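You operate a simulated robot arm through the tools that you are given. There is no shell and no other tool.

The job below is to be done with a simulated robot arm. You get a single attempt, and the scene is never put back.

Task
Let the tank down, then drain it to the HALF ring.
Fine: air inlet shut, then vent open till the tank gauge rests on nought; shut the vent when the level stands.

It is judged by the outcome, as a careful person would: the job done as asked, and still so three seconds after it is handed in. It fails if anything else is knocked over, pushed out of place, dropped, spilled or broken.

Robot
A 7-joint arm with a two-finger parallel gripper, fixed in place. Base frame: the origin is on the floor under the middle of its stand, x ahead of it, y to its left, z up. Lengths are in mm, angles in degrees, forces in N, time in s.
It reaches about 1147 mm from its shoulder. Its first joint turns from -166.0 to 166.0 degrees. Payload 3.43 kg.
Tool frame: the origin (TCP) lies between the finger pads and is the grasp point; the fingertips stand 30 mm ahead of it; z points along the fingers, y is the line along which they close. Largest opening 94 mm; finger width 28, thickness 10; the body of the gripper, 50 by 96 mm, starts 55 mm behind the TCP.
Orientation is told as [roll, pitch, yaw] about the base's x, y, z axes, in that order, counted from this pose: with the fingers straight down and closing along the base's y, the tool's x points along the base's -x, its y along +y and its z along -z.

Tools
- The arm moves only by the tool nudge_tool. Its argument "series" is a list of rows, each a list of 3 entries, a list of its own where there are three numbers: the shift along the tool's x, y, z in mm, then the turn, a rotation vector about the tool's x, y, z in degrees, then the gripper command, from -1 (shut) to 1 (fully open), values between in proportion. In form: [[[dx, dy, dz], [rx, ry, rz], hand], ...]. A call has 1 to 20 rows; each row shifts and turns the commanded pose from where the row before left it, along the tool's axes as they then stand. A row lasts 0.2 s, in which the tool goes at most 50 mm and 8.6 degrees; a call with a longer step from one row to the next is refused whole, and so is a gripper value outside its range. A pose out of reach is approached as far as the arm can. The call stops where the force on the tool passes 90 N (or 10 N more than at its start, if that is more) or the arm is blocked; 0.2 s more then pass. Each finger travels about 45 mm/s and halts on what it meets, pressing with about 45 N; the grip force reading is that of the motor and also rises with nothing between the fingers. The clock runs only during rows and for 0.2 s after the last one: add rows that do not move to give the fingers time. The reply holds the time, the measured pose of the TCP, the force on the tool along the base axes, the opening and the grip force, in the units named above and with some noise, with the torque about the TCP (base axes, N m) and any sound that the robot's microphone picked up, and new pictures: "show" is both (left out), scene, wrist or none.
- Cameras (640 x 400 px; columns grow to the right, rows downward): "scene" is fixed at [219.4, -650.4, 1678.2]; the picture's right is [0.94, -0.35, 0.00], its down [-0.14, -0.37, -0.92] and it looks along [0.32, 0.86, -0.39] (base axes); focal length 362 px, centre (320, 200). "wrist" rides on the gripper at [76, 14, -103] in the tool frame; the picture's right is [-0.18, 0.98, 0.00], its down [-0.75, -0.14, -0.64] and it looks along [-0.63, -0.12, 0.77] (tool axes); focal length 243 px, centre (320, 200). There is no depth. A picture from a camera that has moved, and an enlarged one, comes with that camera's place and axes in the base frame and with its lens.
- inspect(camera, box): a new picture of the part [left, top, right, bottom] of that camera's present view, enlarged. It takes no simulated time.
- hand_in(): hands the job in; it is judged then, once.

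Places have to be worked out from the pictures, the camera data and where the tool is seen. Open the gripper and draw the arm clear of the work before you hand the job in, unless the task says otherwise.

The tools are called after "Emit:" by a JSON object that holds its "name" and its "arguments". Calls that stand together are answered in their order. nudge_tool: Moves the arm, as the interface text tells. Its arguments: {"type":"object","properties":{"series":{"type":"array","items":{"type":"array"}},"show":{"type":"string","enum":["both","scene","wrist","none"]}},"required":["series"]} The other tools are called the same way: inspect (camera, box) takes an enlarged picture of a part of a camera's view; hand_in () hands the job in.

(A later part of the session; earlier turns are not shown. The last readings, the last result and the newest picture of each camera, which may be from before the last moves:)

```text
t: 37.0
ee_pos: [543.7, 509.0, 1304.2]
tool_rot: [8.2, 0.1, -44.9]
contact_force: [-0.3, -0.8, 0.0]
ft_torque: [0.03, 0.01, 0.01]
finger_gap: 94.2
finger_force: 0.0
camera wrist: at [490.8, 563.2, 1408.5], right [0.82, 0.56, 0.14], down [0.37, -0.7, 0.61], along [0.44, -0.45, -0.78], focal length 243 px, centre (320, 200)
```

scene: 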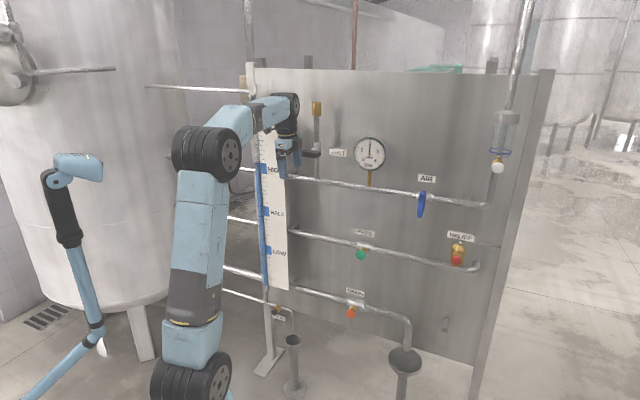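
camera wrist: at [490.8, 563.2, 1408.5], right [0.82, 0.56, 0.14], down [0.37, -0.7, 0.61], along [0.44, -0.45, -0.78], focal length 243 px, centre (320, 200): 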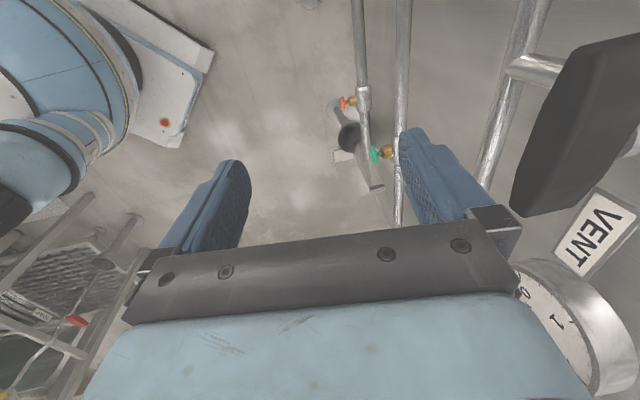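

I'm at azimuth 43° right before the VENT. Now I'll pitch up in the arm's plane in two stages.

Emit:
{"name": "nudge_tool", "arguments": {"series": [[[0, 6.8, 1.5], [-8.2, 0, 0], 1], [[0, 6.5, 2.5], [-8.2, 0, 0], 1], [[0, 6.2, 3], [-8.2, 0, 0], 1], [[0, 5.5, 4], [-8.2, 0, 0], 1], [[0, 5, 5], [-8.2, 0, 0], 1], [[0, 0, 0], [0, 0, 0], 1]]}}

```text
t: 38.4
ee_pos: [569.2, 533.7, 1303.2]
tool_rot: [49.2, 0.0, -44.7]
contact_force: [-0.8, 0.1, 0.0]
ft_torque: [0.02, 0.03, -0.02]
finger_gap: 94.0
finger_force: 0.1
camera wrist: at [466.8, 539.7, 1381.5], right [0.58, 0.33, 0.74], down [0.13, -0.94, 0.31], along [0.8, -0.09, -0.59], focal length 243 px, centre (320, 200)
```

scene: 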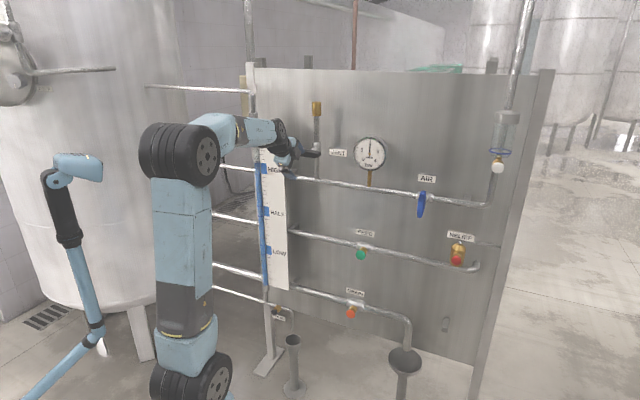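
wrist: 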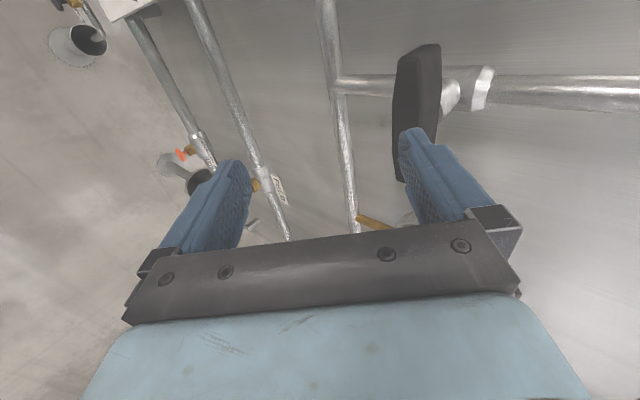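

Good, no limits so far, and the handle places at about (644, 609, 1308). I'll complete the pitch to horizontal.

Emit:
{"name": "nudge_tool", "arguments": {"series": [[[0, 0, 0], [-8.2, 0, 0], 1], [[0, 0, 0], [-8.2, 0, 0], 1], [[0, 0, 0], [-8.2, 0, 0], 1], [[0, 0, 0], [-8.2, 0, 0], 1], [[0, 0, 0], [-8.2, 0, 0], 1], [[0, 0, 0], [0, 0, 0], 1]]}}

```text
t: 39.8
ee_pos: [571.4, 533.6, 1301.2]
tool_rot: [66.3, 0.0, -44.9]
contact_force: [0.1, 0.5, 0.9]
ft_torque: [0.02, 0.03, 0.02]
finger_gap: 94.1
finger_force: 0.1
out of reach, approached as far as the arm can: row 3, 4, 5
camera wrist: at [454.0, 526.1, 1356.6], right [0.41, 0.15, 0.9], down [0.08, -0.99, 0.13], along [0.91, 0.02, -0.42], focal length 243 px, centre (320, 200)
```

scene: 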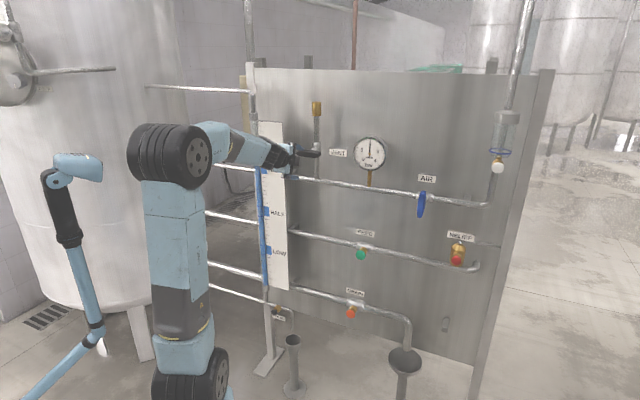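
wrist: 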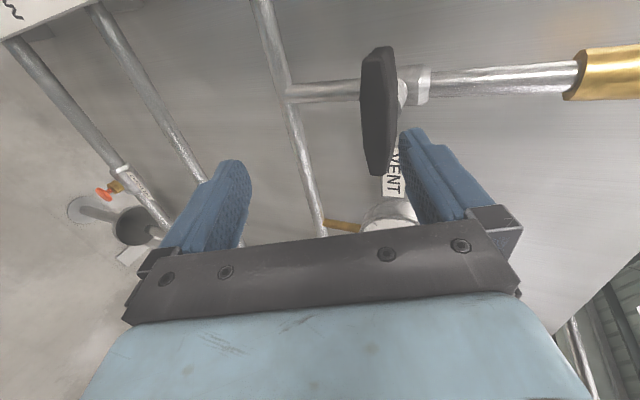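

The wrist limit stops me at 66° of pitch here, so gripping straight on isn't practical. The lever needs little torque, so I'll push its left end down and round with closed fingertips at a comfortable downward tilt. I'll tilt back, close the fingers, and rise up-left of the bar.

Emit:
{"name": "nudge_tool", "arguments": {"series": [[[0, 0, -10], [8, 0, 0], -1], [[0, 0, 0], [8, 0, 0], -1], [[0, 0, 0], [8, 0, 0], -1], [[0, 0, 0], [8, 0, 0], -1], [[15, 17, -10.6], [0, 0, 0], -1], [[15, 17, -10.6], [0, 0, 0], -1], [[15, 17, -10.6], [0, 0, 0], -1], [[0, 0, 0], [0, 0, 0], -1]]}}

```text
t: 41.6
ee_pos: [547.0, 577.1, 1360.7]
tool_rot: [34.1, 0.1, -44.9]
contact_force: [-0.5, -0.3, -0.3]
ft_torque: [0.07, 0.02, -0.03]
finger_gap: 0.0
finger_force: 33.3
camera wrist: at [461.2, 598.7, 1454.3], right [0.71, 0.45, 0.55], down [0.2, -0.87, 0.45], along [0.68, -0.21, -0.7], focal length 243 px, centre (320, 200)
```

scene: 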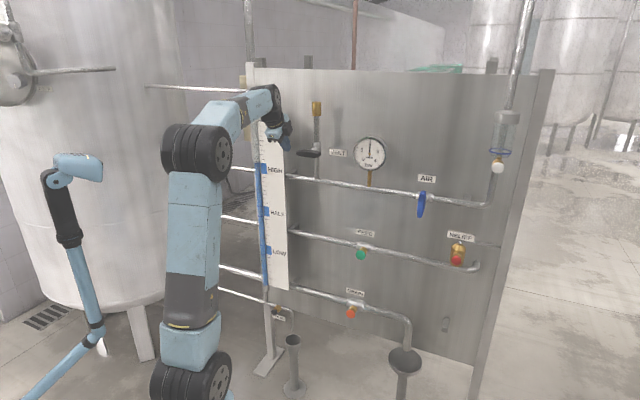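
wrist: 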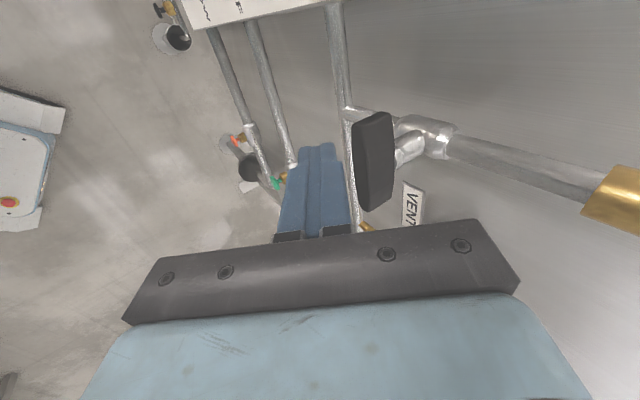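

The fingers are closed and at about 34° tilt from vertical. I'll pitch up to about 58° and bring the fingertips in above the left end of the VENT bar.

Emit:
{"name": "nudge_tool", "arguments": {"series": [[[0, 0, 0], [-8, 0, 0], -1], [[0, 0, 0], [-8, 0, 0], -1], [[0, 0, 0], [-8, 0, 0], -1], [[0, 0, 0], [0, 0, 0], -1], [[0, 10.6, 17], [0, 0, 0], -1], [[0, 10.6, 17], [0, 0, 0], -1], [[0, 10.6, 17], [0, 0, 0], -1], [[0, 0, 0], [0, 0, 0], -1]]}}

```text
t: 43.4
ee_pos: [590.2, 619.0, 1363.2]
tool_rot: [58.1, 0.1, -44.8]
contact_force: [0.2, -0.2, 0.2]
ft_torque: [-0.02, 0.0, 0.01]
finger_gap: 0.0
finger_force: 33.4
camera wrist: at [479.7, 616.9, 1429.2], right [0.5, 0.24, 0.83], down [0.1, -0.97, 0.22], along [0.86, -0.03, -0.51], focal length 243 px, centre (320, 200)
```

scene: 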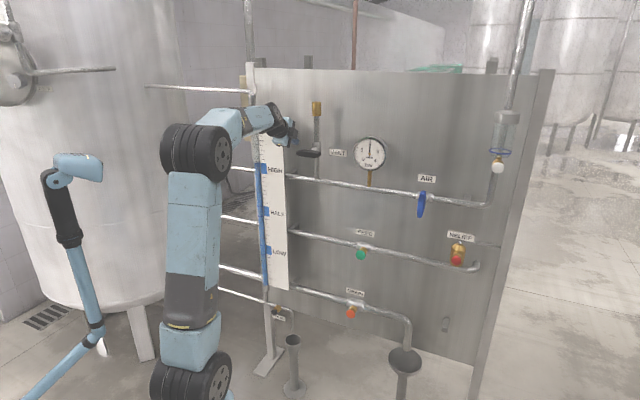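
wrist: 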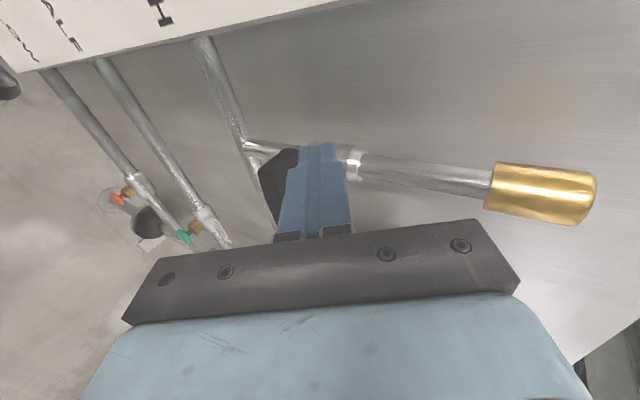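

The fingertips hover above the bar. I'll move in 18 mm more and look closely.

Emit:
{"name": "nudge_tool", "arguments": {"series": [[[0, 9.5, 15.3], [0, 0, 0], -1], [[0, 0, 0], [0, 0, 0], -1]], "show": "wrist"}}

Emit:
{"name": "inspect", "arguments": {"camera": "scene", "box": [260, 90, 350, 180]}}

```text
t: 44.0
ee_pos: [602.5, 631.5, 1363.3]
tool_rot: [58.2, 0.1, -44.9]
contact_force: [0.4, 0.1, 1.2]
ft_torque: [-0.04, 0.03, -0.02]
finger_gap: 0.0
finger_force: 32.8
camera wrist: at [492.5, 630.2, 1429.8], right [0.5, 0.24, 0.83], down [0.1, -0.97, 0.22], along [0.86, -0.03, -0.51], focal length 243 px, centre (320, 200)
```

wrist: 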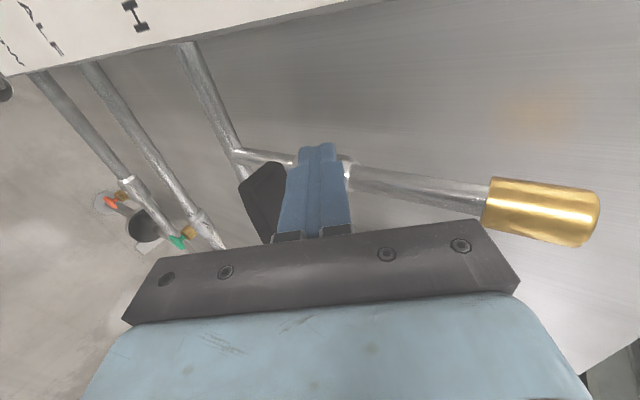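

```text
4.44 times, centred on (305, 135) of scene
camera zoom: at [219.4, -650.4, 1678.2], right [0.94, -0.35, 0.0], down [-0.14, -0.37, -0.92], along [0.32, 0.86, -0.39], focal length 1610 px, centre (387, 489)
```

zoom: 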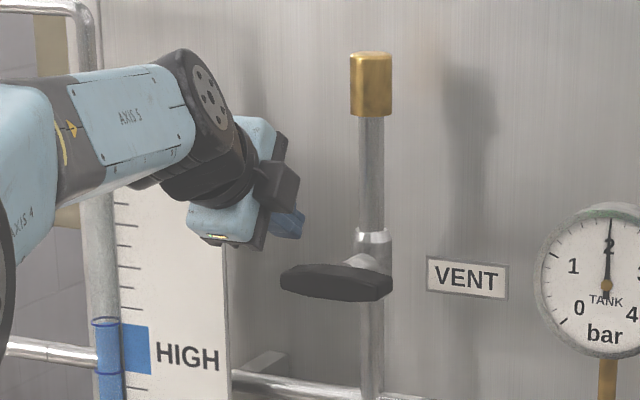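

The fingertips sit right above the bar's left end. I'll lower until touch.

Emit:
{"name": "nudge_tool", "arguments": {"series": [[[0, -6.8, 4.2], [0, 0, 0], -1], [[0, -5.1, 3.2], [0, 0, 0], -1], [[0, -4.2, 2.6], [0, 0, 0], -1], [[0, 0, 0], [0, 0, 0], -1]], "show": "wrist"}}

```text
t: 45.0
ee_pos: [602.3, 632.2, 1343.2]
tool_rot: [58.2, 0.1, -44.8]
contact_force: [0.7, 0.4, 0.8]
ft_torque: [0.02, -0.03, 0.07]
finger_gap: 0.0
finger_force: 33.1
camera wrist: at [491.5, 630.4, 1409.9], right [0.5, 0.24, 0.84], down [0.1, -0.97, 0.22], along [0.86, -0.03, -0.51], focal length 243 px, centre (320, 200)
```

wrist: 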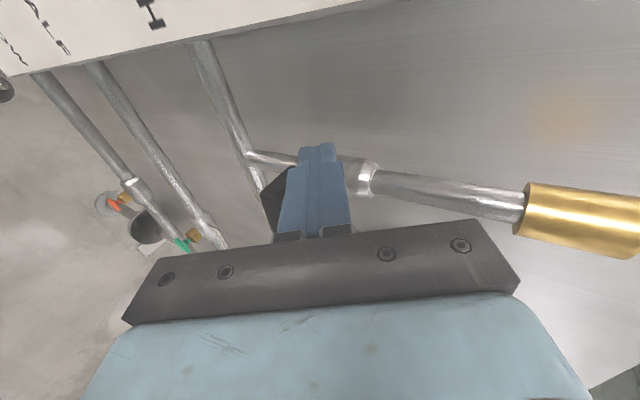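

No contact yet. I'll lower further in small steps.

Emit:
{"name": "nudge_tool", "arguments": {"series": [[[0, -4.2, 2.6], [0, 0, 0], -1], [[0, -4.2, 2.6], [0, 0, 0], -1], [[0, 0, 0], [0, 0, 0], -1]], "show": "wrist"}}

Emit:
{"name": "inspect", "arguments": {"camera": "scene", "box": [260, 90, 350, 180]}}

```text
t: 45.8
ee_pos: [601.1, 631.4, 1332.7]
tool_rot: [58.2, 0.1, -44.9]
contact_force: [-0.1, 1.0, 1.2]
ft_torque: [0.01, 0.02, -0.02]
finger_gap: 0.0
finger_force: 32.9
camera wrist: at [492.4, 629.6, 1399.9], right [0.5, 0.24, 0.83], down [0.1, -0.97, 0.22], along [0.86, -0.03, -0.51], focal length 243 px, centre (320, 200)
```

wrist: 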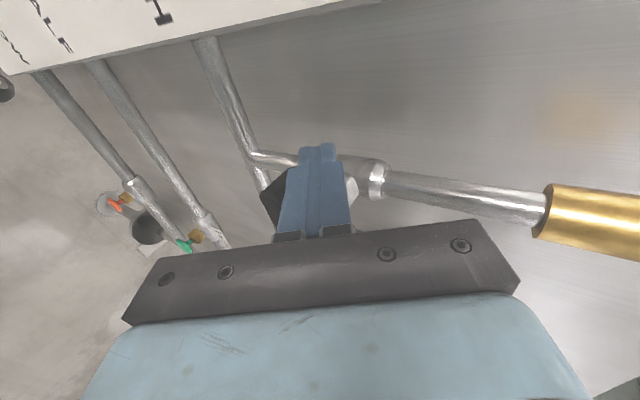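

```text
4.44 times, centred on (305, 135) of scene
camera zoom: at [219.4, -650.4, 1678.2], right [0.94, -0.35, 0.0], down [-0.14, -0.37, -0.92], along [0.32, 0.86, -0.39], focal length 1610 px, centre (387, 489)
```

zoom: 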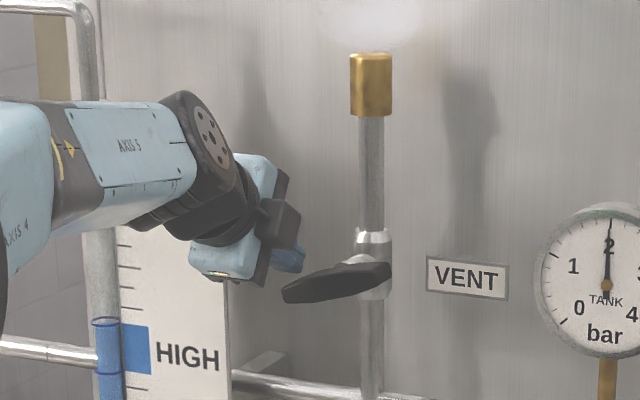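

The bar has begun turning counter-clockwise with almost no force, and the vent cap is puffing. I'll continue along the arc.

Emit:
{"name": "nudge_tool", "arguments": {"series": [[[-1, -5.1, 3.2], [0, 0, 0], -1], [[-2, -5.1, 3.2], [0, 0, 0], -1], [[-3, -5.1, 3.2], [0, 0, 0], -1], [[0, 0, 0], [0, 0, 0], -1]], "show": "wrist"}}

Emit:
{"name": "inspect", "arguments": {"camera": "scene", "box": [260, 90, 350, 180]}}

```text
t: 46.8
ee_pos: [607.5, 627.6, 1316.4]
tool_rot: [58.1, 0.1, -44.9]
contact_force: [1.2, 0.5, 1.0]
ft_torque: [0.02, 0.0, 0.02]
finger_gap: 0.0
finger_force: 32.6
camera wrist: at [497.0, 625.7, 1382.7], right [0.5, 0.24, 0.83], down [0.1, -0.97, 0.22], along [0.86, -0.03, -0.51], focal length 243 px, centre (320, 200)
```

wrist: 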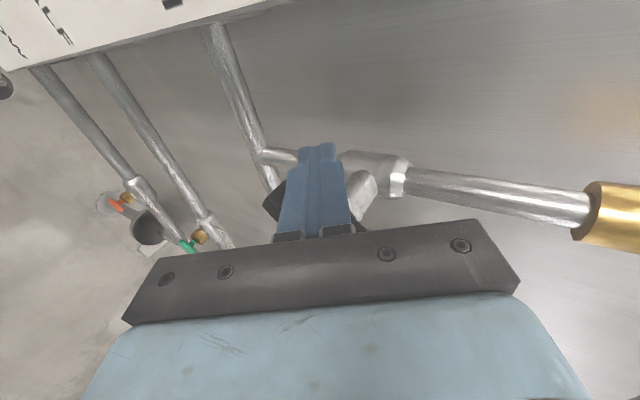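

```text
4.44 times, centred on (305, 135) of scene
camera zoom: at [219.4, -650.4, 1678.2], right [0.94, -0.35, 0.0], down [-0.14, -0.37, -0.92], along [0.32, 0.86, -0.39], focal length 1610 px, centre (387, 489)
```

zoom: 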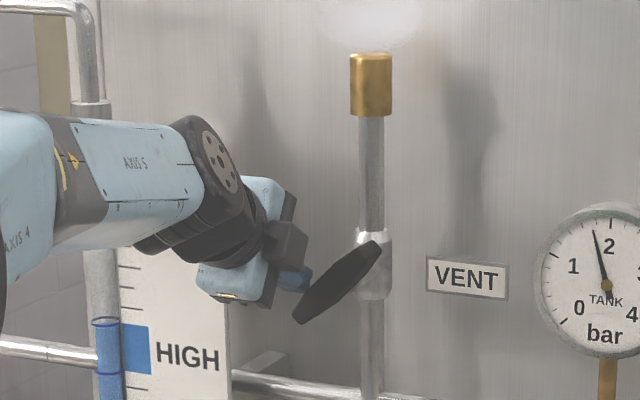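

The gauge is falling (about 1.75 bar) and the bar is about halfway round. I'll continue down and to the right.

Emit:
{"name": "nudge_tool", "arguments": {"series": [[[-4, -4.2, 2.6], [0, 0, 0], -1], [[-5, -3.4, 2.1], [0, 0, 0], -1], [[-5, -2.5, 1.6], [0, 0, 0], -1], [[-3, -1.7, 1], [0, 0, 0], -1], [[0, 0, 0], [0, 0, 0], -1]], "show": "wrist"}}

Emit:
{"name": "inspect", "arguments": {"camera": "scene", "box": [260, 90, 350, 180]}}

```text
t: 48.0
ee_pos: [619.2, 615.2, 1301.2]
tool_rot: [58.2, 0.1, -45.1]
contact_force: [-1.0, 0.5, -0.1]
ft_torque: [0.01, 0.0, -0.02]
finger_gap: 0.0
finger_force: 32.8
camera wrist: at [508.9, 613.3, 1368.2], right [0.5, 0.24, 0.83], down [0.1, -0.97, 0.22], along [0.86, -0.03, -0.51], focal length 243 px, centre (320, 200)
```

wrist: 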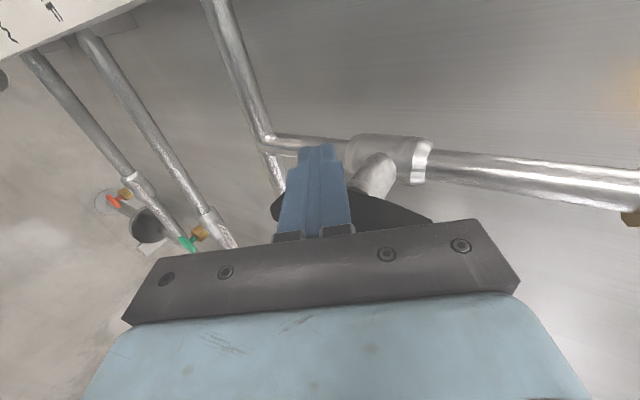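

```text
4.44 times, centred on (305, 135) of scene
camera zoom: at [219.4, -650.4, 1678.2], right [0.94, -0.35, 0.0], down [-0.14, -0.37, -0.92], along [0.32, 0.86, -0.39], focal length 1610 px, centre (387, 489)
```

zoom: 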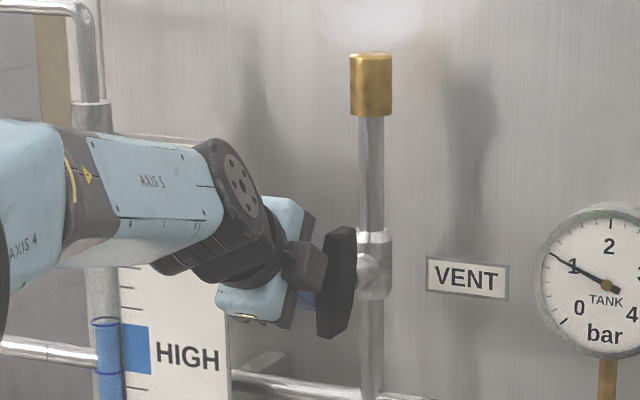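

The bar is near vertical (about 80°) and the gauge is at 1 bar. I'll nudge a bit further right to bring it to the stop.

Emit:
{"name": "nudge_tool", "arguments": {"series": [[[-3, -0.5, 0.3], [0, 0, 0], -1], [[-3, 0, 0], [0, 0, 0], -1], [[0, 0, 0], [0, 0, 0], -1]], "show": "wrist"}}

Emit:
{"name": "inspect", "arguments": {"camera": "scene", "box": [260, 90, 350, 180]}}

```text
t: 48.8
ee_pos: [621.5, 613.8, 1300.4]
tool_rot: [58.1, 0.1, -44.8]
contact_force: [-13.6, 15.3, -6.8]
ft_torque: [0.09, -0.06, -0.22]
finger_gap: 0.0
finger_force: 32.7
camera wrist: at [510.6, 611.4, 1367.1], right [0.5, 0.24, 0.83], down [0.1, -0.97, 0.22], along [0.86, -0.03, -0.51], focal length 243 px, centre (320, 200)
```

wrist: 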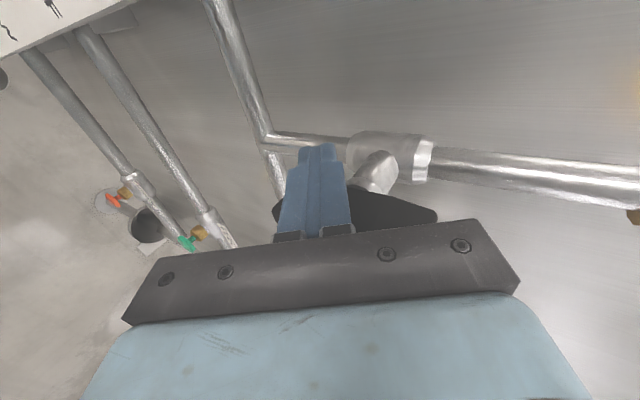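

```text
4.44 times, centred on (305, 135) of scene
camera zoom: at [219.4, -650.4, 1678.2], right [0.94, -0.35, 0.0], down [-0.14, -0.37, -0.92], along [0.32, 0.86, -0.39], focal length 1610 px, centre (387, 489)
```

zoom: 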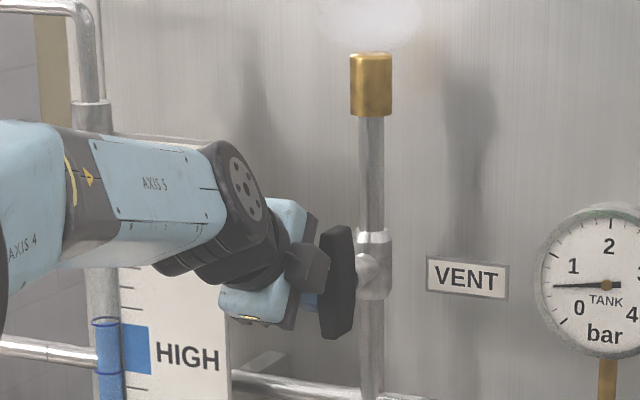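

The bar met its stop (20 N side load) and the gauge is already under 0.7 bar. I'll ease off to the left, back out, and let the gauge fall.

Emit:
{"name": "nudge_tool", "arguments": {"series": [[[8, 0, 0], [0, 0, 0], -1], [[10, 0, 0], [0, 0, 0], -1], [[0, -8, -13], [0, 0, 0], -1], [[0, -13.2, -21.2], [0, 0, 0], -1], [[0, -18, -29], [0, 0, 0], -1], [[0, -21, -34], [0, 0, 0], -1], [[0, -21, -34], [0, 0, 0], -1]]}}

Emit:
{"name": "inspect", "arguments": {"camera": "scene", "box": [280, 100, 400, 180]}}

```text
t: 50.4
ee_pos: [501.3, 514.7, 1303.5]
tool_rot: [58.1, 0.2, -45.1]
contact_force: [0.8, 0.8, -1.4]
ft_torque: [0.03, -0.01, -0.02]
finger_gap: 0.0
finger_force: 32.9
camera wrist: at [391.3, 513.1, 1369.9], right [0.5, 0.24, 0.83], down [0.1, -0.97, 0.22], along [0.86, -0.03, -0.51], focal length 243 px, centre (320, 200)
```

scene: 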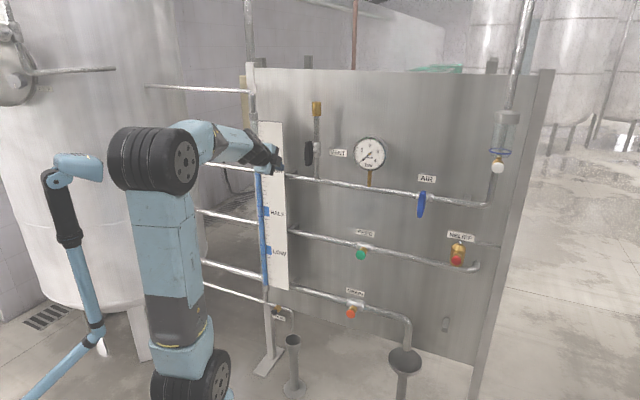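
wrist: 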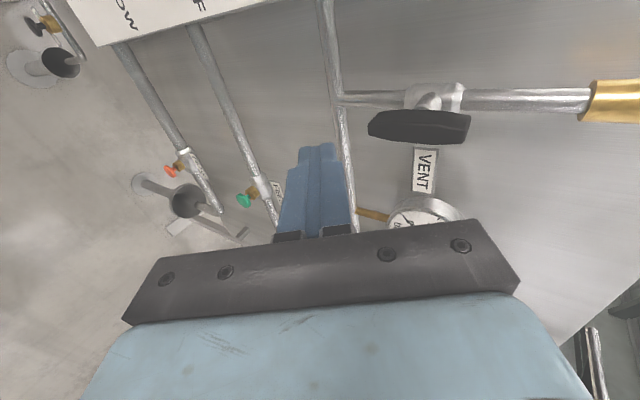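

```text
5.00 times, centred on (340, 140) of scene
camera zoom: at [219.4, -650.4, 1678.2], right [0.94, -0.35, 0.0], down [-0.14, -0.37, -0.92], along [0.32, 0.86, -0.39], focal length 1811 px, centre (220, 500)
```

zoom: 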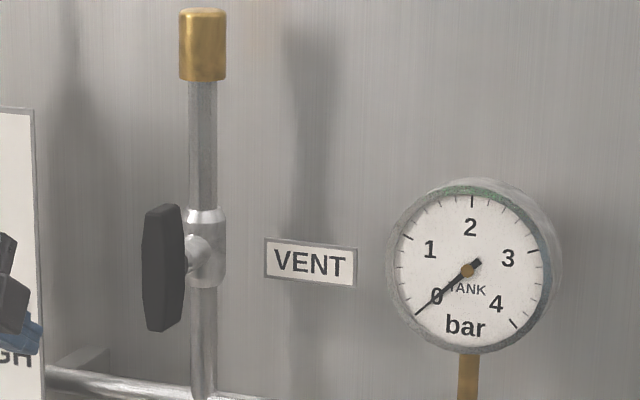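

The gauge rests on 0 and the vent lever lies along its pipe. Next I'll point the fingers down and roll so that tool x faces back from the panel (camera behind the fingers), ready for the DRAIN knob.

Emit:
{"name": "nudge_tool", "arguments": {"series": [[[-15, 0, 0], [8.2, 0, 0], -1], [[-15, 0, 0], [8.3, 0, 0], -1], [[-15, 0, 0], [8.3, 0, 0], -1], [[-15, 0, 0], [8.3, 0, 0], -1], [[-15, 0, 0], [8.3, 0, 0], -1], [[-15, 0, 0], [8.3, 0, 0], -1], [[-15, 0, 0], [8.3, 0, 0], -1], [[0, 0, 0], [0, 0, -8.2], -1], [[0, 0, 0], [0, 0, -8.2], -1], [[0, 0, 0], [0, 0, -8.2], -1], [[0, 0, 0], [0, 0, -8.2], -1], [[0, 0, 0], [0, 0, -8.2], -1], [[0, 0, 0], [0, 0, -8.2], -1], [[0, 0, 0], [0, 0, -8.2], -1], [[0, 0, 0], [0, 0, -8.2], -1], [[0, 0, 0], [0, 0, -8.2], -1], [[0, 0, 0], [0, 0, -8.2], -1], [[0, 0, 0], [0, 0, -8], -1]]}}

Emit:
{"name": "inspect", "arguments": {"camera": "scene", "box": [240, 140, 300, 300]}}

```text
t: 54.2
ee_pos: [576.5, 440.8, 1300.4]
tool_rot: [0.0, -0.2, 45.2]
contact_force: [0.4, -0.3, 0.0]
ft_torque: [-0.02, 0.04, -0.02]
finger_gap: 0.3
finger_force: 32.9
camera wrist: at [512.1, 397.2, 1404.2], right [-0.57, 0.82, 0.0], down [0.63, 0.43, 0.64], along [0.53, 0.37, -0.77], focal length 243 px, centre (320, 200)
```

scene: 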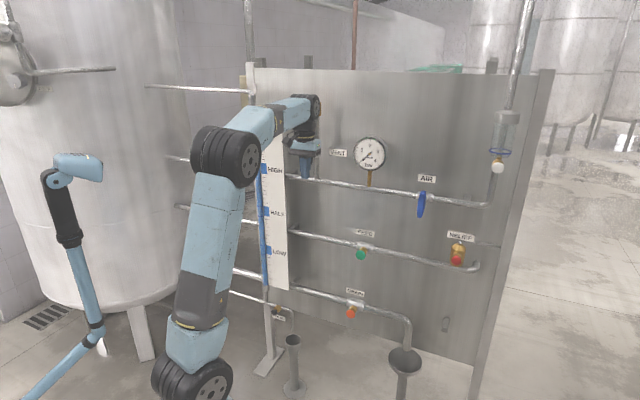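
wrist: 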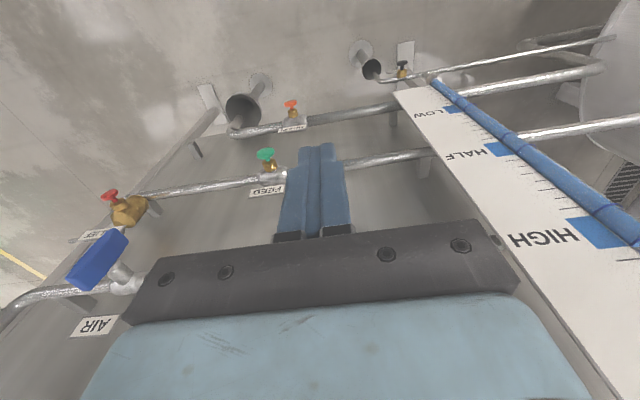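

```text
2.50 times, centred on (270, 220) of scene
camera zoom: at [219.4, -650.4, 1678.2], right [0.94, -0.35, 0.0], down [-0.14, -0.37, -0.92], along [0.32, 0.86, -0.39], focal length 906 px, centre (445, 150)
```

zoom: 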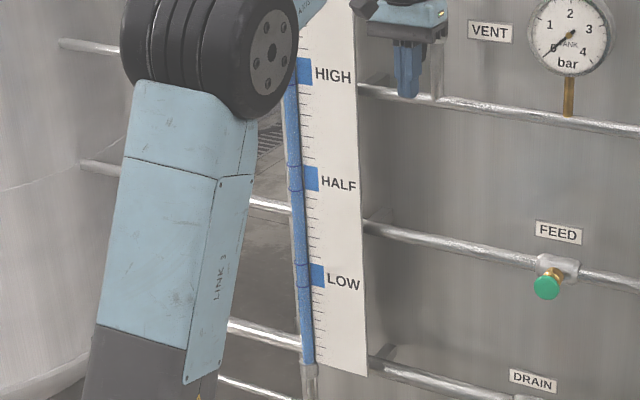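

The fingers point down with the camera behind them, and it confirms the drain knob at (784, 474, 613). The level is still at HIGH. I'll descend in front of the DRAIN.

Emit:
{"name": "nudge_tool", "arguments": {"series": [[[-3, -9.5, 45], [0, 0, 0], -1], [[-3, -9.5, 45], [0, 0, 0], -1], [[-3, -9.5, 45], [0, 0, 0], -1], [[-3, -9.5, 45], [0, 0, 0], -1], [[-3, -9.5, 45], [0, 0, 0], -1], [[-3, -9.5, 45], [0, 0, 0], -1], [[-3, -9.5, 45], [0, 0, 0], -1], [[-3, -9.5, 45], [0, 0, 0], -1], [[-3, -9.5, 45], [0, 0, 0], -1], [[-3, -9.5, 45], [0, 0, 0], -1], [[-3, -9.5, 45], [0, 0, 0], -1], [[-3, -9.5, 45], [0, 0, 0], -1], [[-3, -9.5, 45], [0, 0, 0], -1], [[0, 0, 0], [0, 0, 0], -1]]}}

```text
t: 57.2
ee_pos: [692.1, 383.4, 716.7]
tool_rot: [0.1, -0.2, 45.1]
contact_force: [0.4, -0.2, -0.3]
ft_torque: [-0.01, -0.01, -0.01]
finger_gap: 0.0
finger_force: 32.6
camera wrist: at [629.1, 340.0, 818.4], right [-0.57, 0.82, 0.0], down [0.63, 0.43, 0.64], along [0.53, 0.37, -0.77], focal length 243 px, centre (320, 200)
```

scene: 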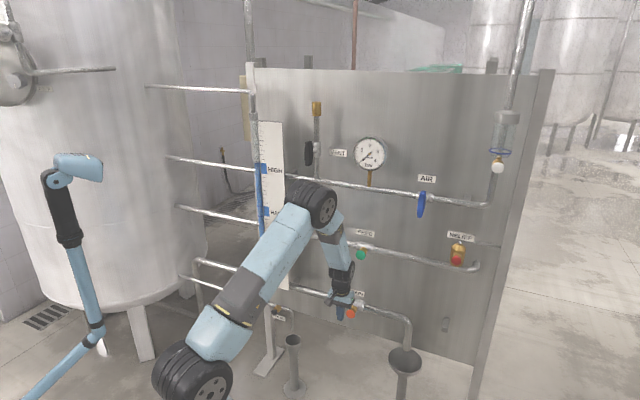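
wrist: 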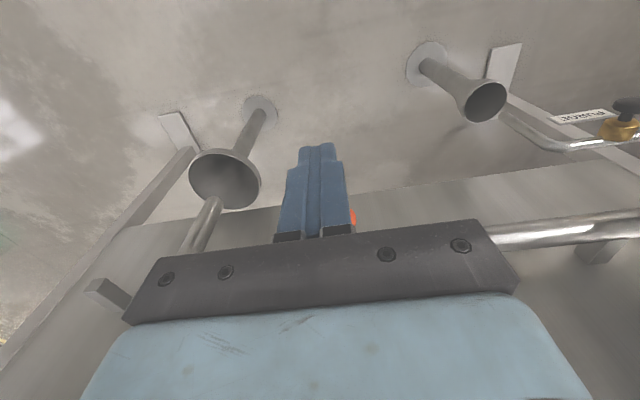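

Straight in front of DRAIN, with the scene camera still seeing HIGH to HALF on the glass. I'll lower so that the finger is level with the disc and approach to just short of it.

Emit:
{"name": "nudge_tool", "arguments": {"series": [[[0, -1, 46], [0, 0, 0], -1], [[0, 0, 46], [0, 0, 0], -1], [[-25, 0, 0], [0, 0, 0], -1], [[-25, 0, 0], [0, 0, 0], -1], [[-25, 0, 0], [0, 0, 0], -1], [[-15, 0, 0], [0, 0, 0], -1], [[0, 0, 0], [0, 0, 0], -1]]}}

Emit:
{"name": "inspect", "arguments": {"camera": "scene", "box": [310, 270, 390, 340]}}

Emit:
{"name": "inspect", "arguments": {"camera": "scene", "box": [230, 140, 310, 230]}}

```text
t: 58.8
ee_pos: [755.9, 445.7, 624.1]
tool_rot: [0.1, -0.1, 45.1]
contact_force: [-0.6, 0.4, -0.1]
ft_torque: [0.0, -0.01, -0.03]
finger_gap: 0.1
finger_force: 33.2
camera wrist: at [691.7, 402.7, 726.3], right [-0.57, 0.82, 0.0], down [0.63, 0.43, 0.64], along [0.53, 0.37, -0.77], focal length 243 px, centre (320, 200)
```

scene: 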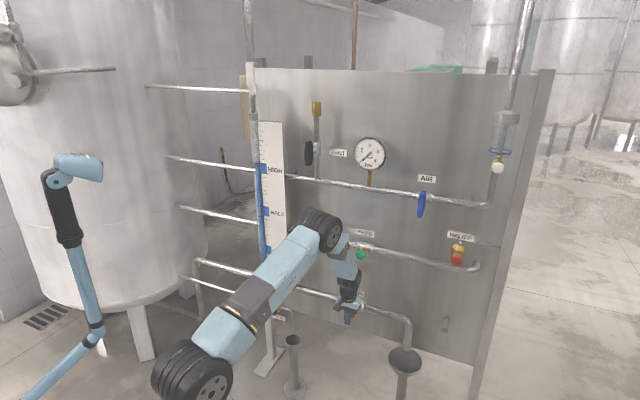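
wrist: 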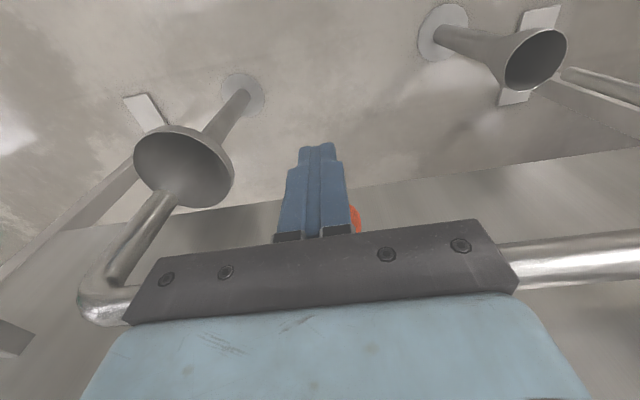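

```text
5.71 times, centred on (350, 305) of scene
camera zoom: at [219.4, -650.4, 1678.2], right [0.94, -0.35, 0.0], down [-0.14, -0.37, -0.92], along [0.32, 0.86, -0.39], focal length 2070 px, centre (149, -400)
```

zoom: 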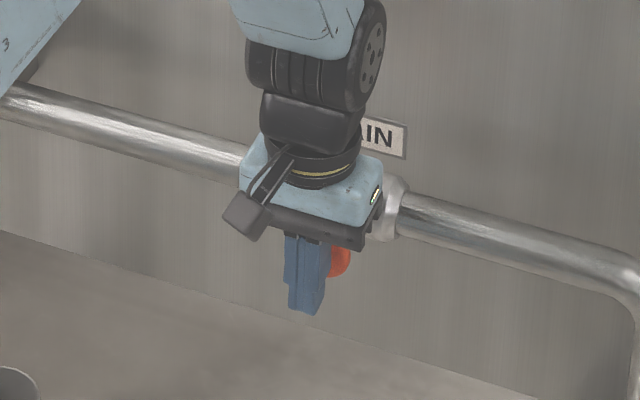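

```text
4.44 times, centred on (270, 185) of scene
camera zoom: at [219.4, -650.4, 1678.2], right [0.94, -0.35, 0.0], down [-0.14, -0.37, -0.92], along [0.32, 0.86, -0.39], focal length 1610 px, centre (542, 267)
```

zoom: 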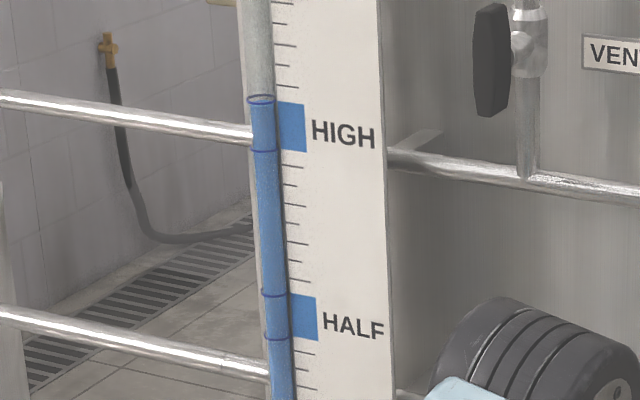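

All is aligned: the HALF band on the glass lies between two thin rings, and the level is at HIGH now. I'll advance to touch the disc gently.

Emit:
{"name": "nudge_tool", "arguments": {"series": [[[-10, 0, 0], [0, 0, 0], -1], [[-6, 0, 0], [0, 0, 0], -1], [[-4, 0, 0], [0, 0, 0], -1], [[0, 0, 0], [0, 0, 0], -1]], "show": "wrist"}}

```text
t: 59.8
ee_pos: [770.0, 459.0, 624.5]
tool_rot: [0.1, 0.0, 45.1]
contact_force: [-8.4, -8.1, -1.4]
ft_torque: [0.04, -0.04, 0.01]
finger_gap: 0.0
finger_force: 33.0
camera wrist: at [705.9, 415.9, 727.0], right [-0.57, 0.82, 0.0], down [0.63, 0.43, 0.64], along [0.53, 0.36, -0.77], focal length 243 px, centre (320, 200)
```

wrist: 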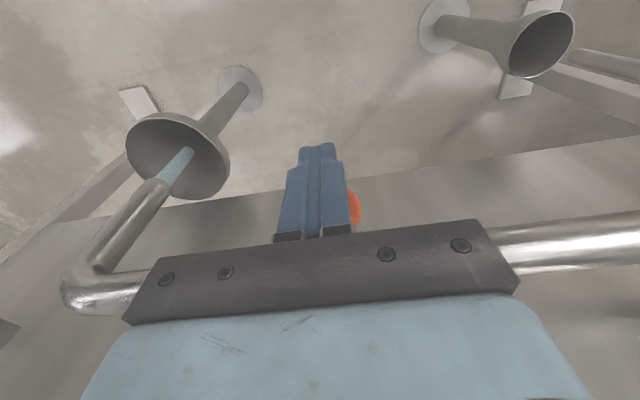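

A contact of about 12 N and liquid is running from the drain spout, so it's a push valve. I'll check the level.

Emit:
{"name": "inspect", "arguments": {"camera": "scene", "box": [230, 140, 310, 230]}}

Emit:
{"name": "inspect", "arguments": {"camera": "scene", "box": [310, 290, 430, 390]}}

```text
4.44 times, centred on (270, 185) of scene
camera zoom: at [219.4, -650.4, 1678.2], right [0.94, -0.35, 0.0], down [-0.14, -0.37, -0.92], along [0.32, 0.86, -0.39], focal length 1610 px, centre (542, 267)
```

zoom: 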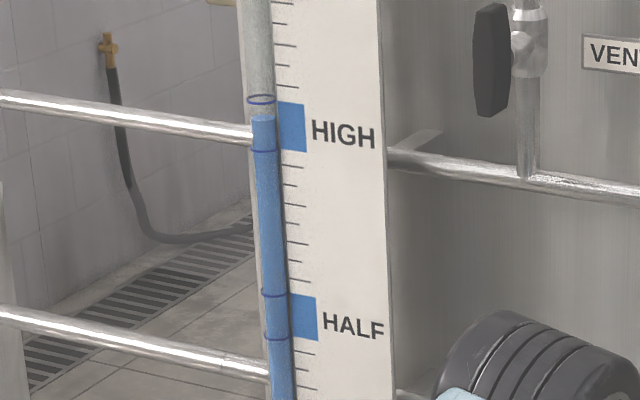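

```text
4.00 times, centred on (370, 340) of scene
camera zoom: at [219.4, -650.4, 1678.2], right [0.94, -0.35, 0.0], down [-0.14, -0.37, -0.92], along [0.32, 0.86, -0.39], focal length 1449 px, centre (120, -360)
```

zoom: 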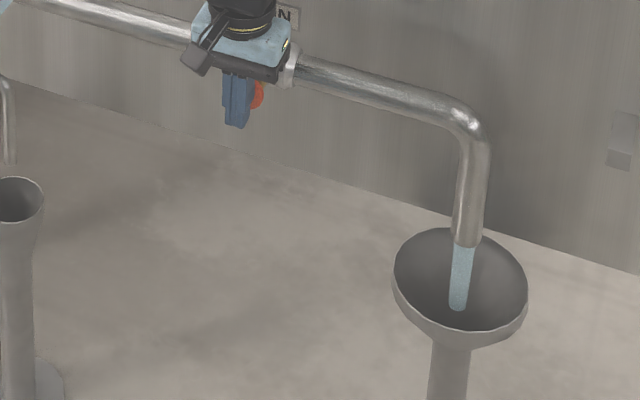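

The level is dropping. While still far from HALF, I'll test that backing off shuts the drain.

Emit:
{"name": "nudge_tool", "arguments": {"series": [[[10, 0, 0], [0, 0, 0], -1], [[8, 0, 0], [0, 0, 0], -1], [[0, 0, 0], [0, 0, 0], -1]], "show": "wrist"}}

Emit:
{"name": "inspect", "arguments": {"camera": "scene", "box": [230, 140, 310, 230]}}

Emit:
{"name": "inspect", "arguments": {"camera": "scene", "box": [310, 290, 430, 390]}}

```text
t: 60.6
ee_pos: [757.7, 446.4, 625.2]
tool_rot: [0.2, -0.2, 45.1]
contact_force: [0.1, 0.0, 0.1]
ft_torque: [-0.01, 0.0, -0.01]
finger_gap: 0.0
finger_force: 32.7
camera wrist: at [693.5, 403.8, 727.6], right [-0.57, 0.82, 0.0], down [0.63, 0.43, 0.64], along [0.53, 0.37, -0.77], focal length 243 px, centre (320, 200)
```

wrist: 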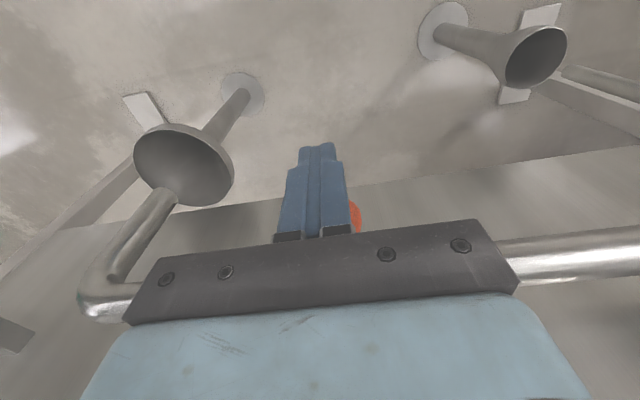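

```text
4.44 times, centred on (270, 185) of scene
camera zoom: at [219.4, -650.4, 1678.2], right [0.94, -0.35, 0.0], down [-0.14, -0.37, -0.92], along [0.32, 0.86, -0.39], focal length 1610 px, centre (542, 267)
```

zoom: 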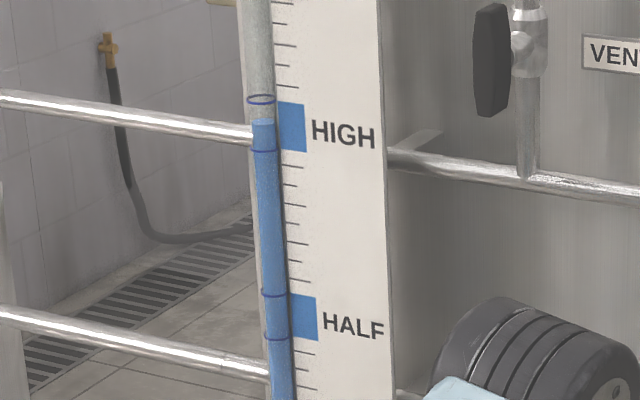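

```text
4.00 times, centred on (370, 340) of scene
camera zoom: at [219.4, -650.4, 1678.2], right [0.94, -0.35, 0.0], down [-0.14, -0.37, -0.92], along [0.32, 0.86, -0.39], focal length 1449 px, centre (120, -360)
```

zoom: 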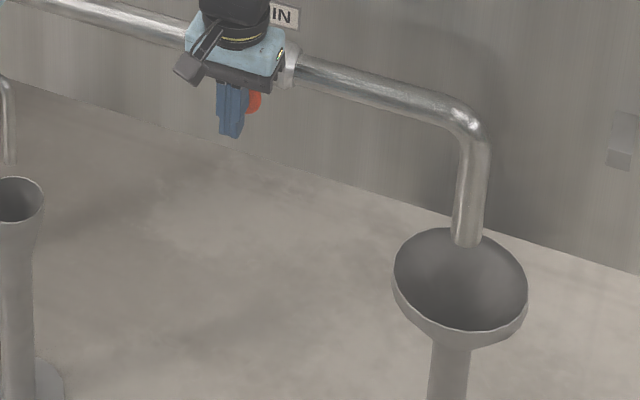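

Releasing shuts the drain (spring return), and the level fell about 22 px of the 215 px needed in this zoom. Now I'll press again and hold, checking the level between calls while the clock is paused.

Emit:
{"name": "nudge_tool", "arguments": {"series": [[[-10, 0, 0], [0, 0, 0], -1], [[-8, 0, 0], [0, 0, 0], -1], [[0, 0, 0], [0, 0, 0], -1], [[0, 0, 0], [0, 0, 0], -1], [[0, 0, 0], [0, 0, 0], -1], [[0, 0, 0], [0, 0, 0], -1], [[0, 0, 0], [0, 0, 0], -1], [[0, 0, 0], [0, 0, 0], -1], [[0, 0, 0], [0, 0, 0], -1], [[0, 0, 0], [0, 0, 0], -1]], "show": "scene"}}

Emit:
{"name": "inspect", "arguments": {"camera": "scene", "box": [230, 140, 310, 230]}}

```text
t: 62.8
ee_pos: [770.3, 460.0, 624.5]
tool_rot: [0.1, 0.0, 45.1]
contact_force: [-11.4, -12.3, -2.1]
ft_torque: [0.06, -0.07, -0.03]
finger_gap: 0.0
finger_force: 33.1
```

scene: 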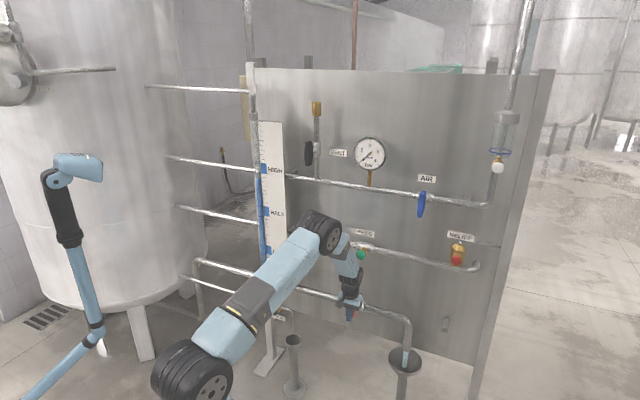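

```text
4.44 times, centred on (270, 185) of scene
camera zoom: at [219.4, -650.4, 1678.2], right [0.94, -0.35, 0.0], down [-0.14, -0.37, -0.92], along [0.32, 0.86, -0.39], focal length 1610 px, centre (542, 267)
```

zoom: 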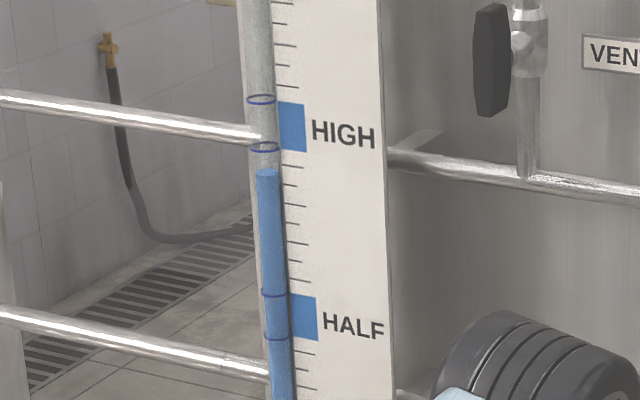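

Level at row 172 and falling at about 28 px/s; the mid-HALF target is about row 316. I'll hold for about 3 s more.

Emit:
{"name": "nudge_tool", "arguments": {"series": [[[0, 0, 0], [0, 0, 0], -1], [[0, 0, 0], [0, 0, 0], -1], [[0, 0, 0], [0, 0, 0], -1], [[0, 0, 0], [0, 0, 0], -1], [[0, 0, 0], [0, 0, 0], -1], [[0, 0, 0], [0, 0, 0], -1], [[0, 0, 0], [0, 0, 0], -1], [[0, 0, 0], [0, 0, 0], -1], [[0, 0, 0], [0, 0, 0], -1], [[0, 0, 0], [0, 0, 0], -1], [[0, 0, 0], [0, 0, 0], -1], [[0, 0, 0], [0, 0, 0], -1], [[0, 0, 0], [0, 0, 0], -1]], "show": "scene"}}

Emit:
{"name": "inspect", "arguments": {"camera": "scene", "box": [230, 140, 310, 230]}}

```text
t: 65.6
ee_pos: [771.0, 460.0, 624.1]
tool_rot: [0.1, 0.0, 45.2]
contact_force: [-11.9, -13.2, -0.1]
ft_torque: [0.06, -0.08, -0.05]
finger_gap: 0.1
finger_force: 32.7
```

scene: 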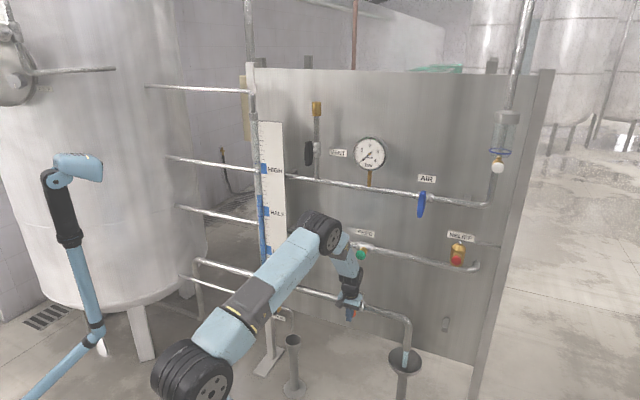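

```text
4.44 times, centred on (270, 185) of scene
camera zoom: at [219.4, -650.4, 1678.2], right [0.94, -0.35, 0.0], down [-0.14, -0.37, -0.92], along [0.32, 0.86, -0.39], focal length 1610 px, centre (542, 267)
```

zoom: 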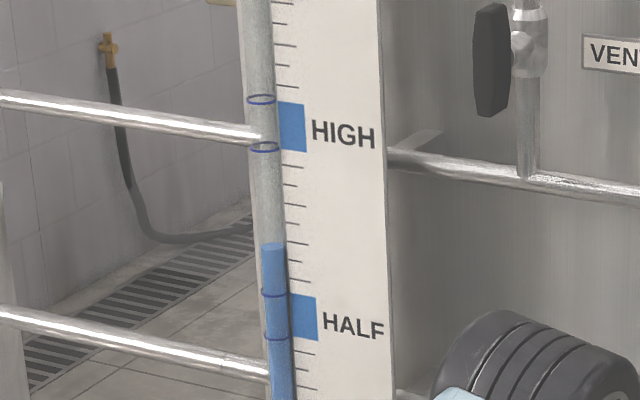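

Level at row 246. I'll hold 1 s more, then release and let it settle to see any lag before the final trim.

Emit:
{"name": "nudge_tool", "arguments": {"series": [[[0, 0, 0], [0, 0, 0], -1], [[0, 0, 0], [0, 0, 0], -1], [[0, 0, 0], [0, 0, 0], -1], [[0, 0, 0], [0, 0, 0], -1], [[0, 0, 0], [0, 0, 0], -1], [[10, 0, 0], [0, 0, 0], -1], [[8, 0, 0], [0, 0, 0], -1]], "show": "scene"}}

Emit:
{"name": "inspect", "arguments": {"camera": "scene", "box": [230, 140, 310, 230]}}

```text
t: 67.2
ee_pos: [758.2, 447.4, 624.9]
tool_rot: [0.1, -0.2, 45.1]
contact_force: [0.0, -0.3, 0.4]
ft_torque: [0.01, 0.01, 0.03]
finger_gap: 0.2
finger_force: 32.1
```

scene: 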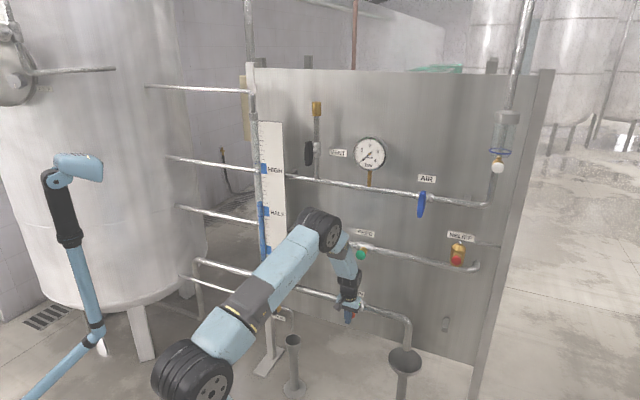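

```text
4.44 times, centred on (270, 185) of scene
camera zoom: at [219.4, -650.4, 1678.2], right [0.94, -0.35, 0.0], down [-0.14, -0.37, -0.92], along [0.32, 0.86, -0.39], focal length 1610 px, centre (542, 267)
```

zoom: 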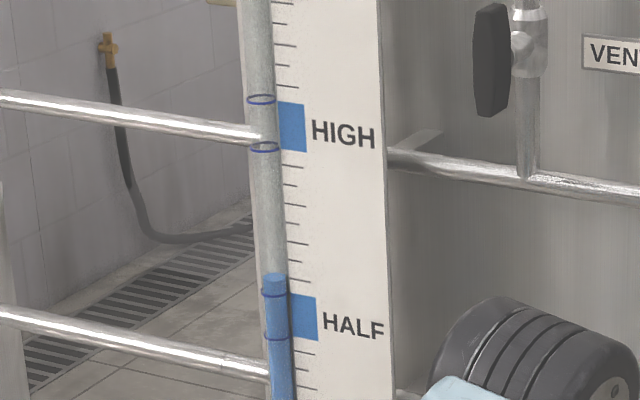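

Level at about row 279, just above the upper HALF ring (294). I'll wait a moment to see whether it stands.

Emit:
{"name": "nudge_tool", "arguments": {"series": [[[0, 0, 0], [0, 0, 0], -1], [[0, 0, 0], [0, 0, 0], -1], [[0, 0, 0], [0, 0, 0], -1], [[0, 0, 0], [0, 0, 0], -1], [[0, 0, 0], [0, 0, 0], -1]], "show": "none"}}

Emit:
{"name": "inspect", "arguments": {"camera": "scene", "box": [250, 190, 290, 230]}}

```text
t: 68.4
ee_pos: [756.9, 446.9, 625.0]
tool_rot: [0.1, -0.1, 45.1]
contact_force: [-0.2, -0.2, -1.0]
ft_torque: [0.0, 0.0, 0.01]
finger_gap: 0.0
finger_force: 33.3
```

```text
10.00 times, centred on (270, 210) of scene
camera zoom: at [219.4, -650.4, 1678.2], right [0.94, -0.35, 0.0], down [-0.14, -0.37, -0.92], along [0.32, 0.86, -0.39], focal length 3622 px, centre (820, 100)
```

zoom: 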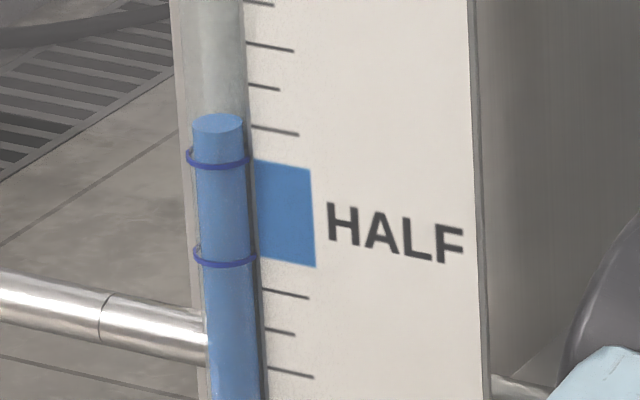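

The level stands still after release with no creep. It needs about 37 px more (about 1.4 s of flow) to mid-band; I'll press, hold short of that, and check with the clock paused.

Emit:
{"name": "nudge_tool", "arguments": {"series": [[[-10, 0, 0], [0, 0, 0], -1], [[-8, 0, 0], [0, 0, 0], -1], [[0, 0, 0], [0, 0, 0], -1], [[0, 0, 0], [0, 0, 0], -1], [[0, 0, 0], [0, 0, 0], -1], [[0, 0, 0], [0, 0, 0], -1]], "show": "none"}}

Emit:
{"name": "inspect", "arguments": {"camera": "scene", "box": [250, 190, 290, 230]}}

```text
t: 69.8
ee_pos: [769.7, 459.9, 623.5]
tool_rot: [0.0, -0.2, 45.2]
contact_force: [-7.1, -4.9, 1.0]
ft_torque: [0.06, -0.01, 0.01]
finger_gap: 0.0
finger_force: 32.8
```

```text
10.00 times, centred on (270, 210) of scene
camera zoom: at [219.4, -650.4, 1678.2], right [0.94, -0.35, 0.0], down [-0.14, -0.37, -0.92], along [0.32, 0.86, -0.39], focal length 3622 px, centre (820, 100)
```

zoom: 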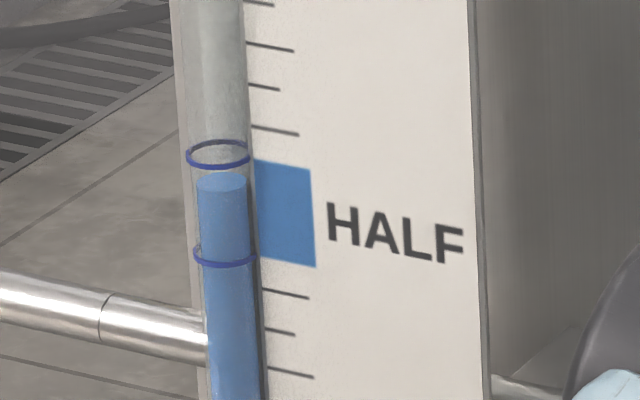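

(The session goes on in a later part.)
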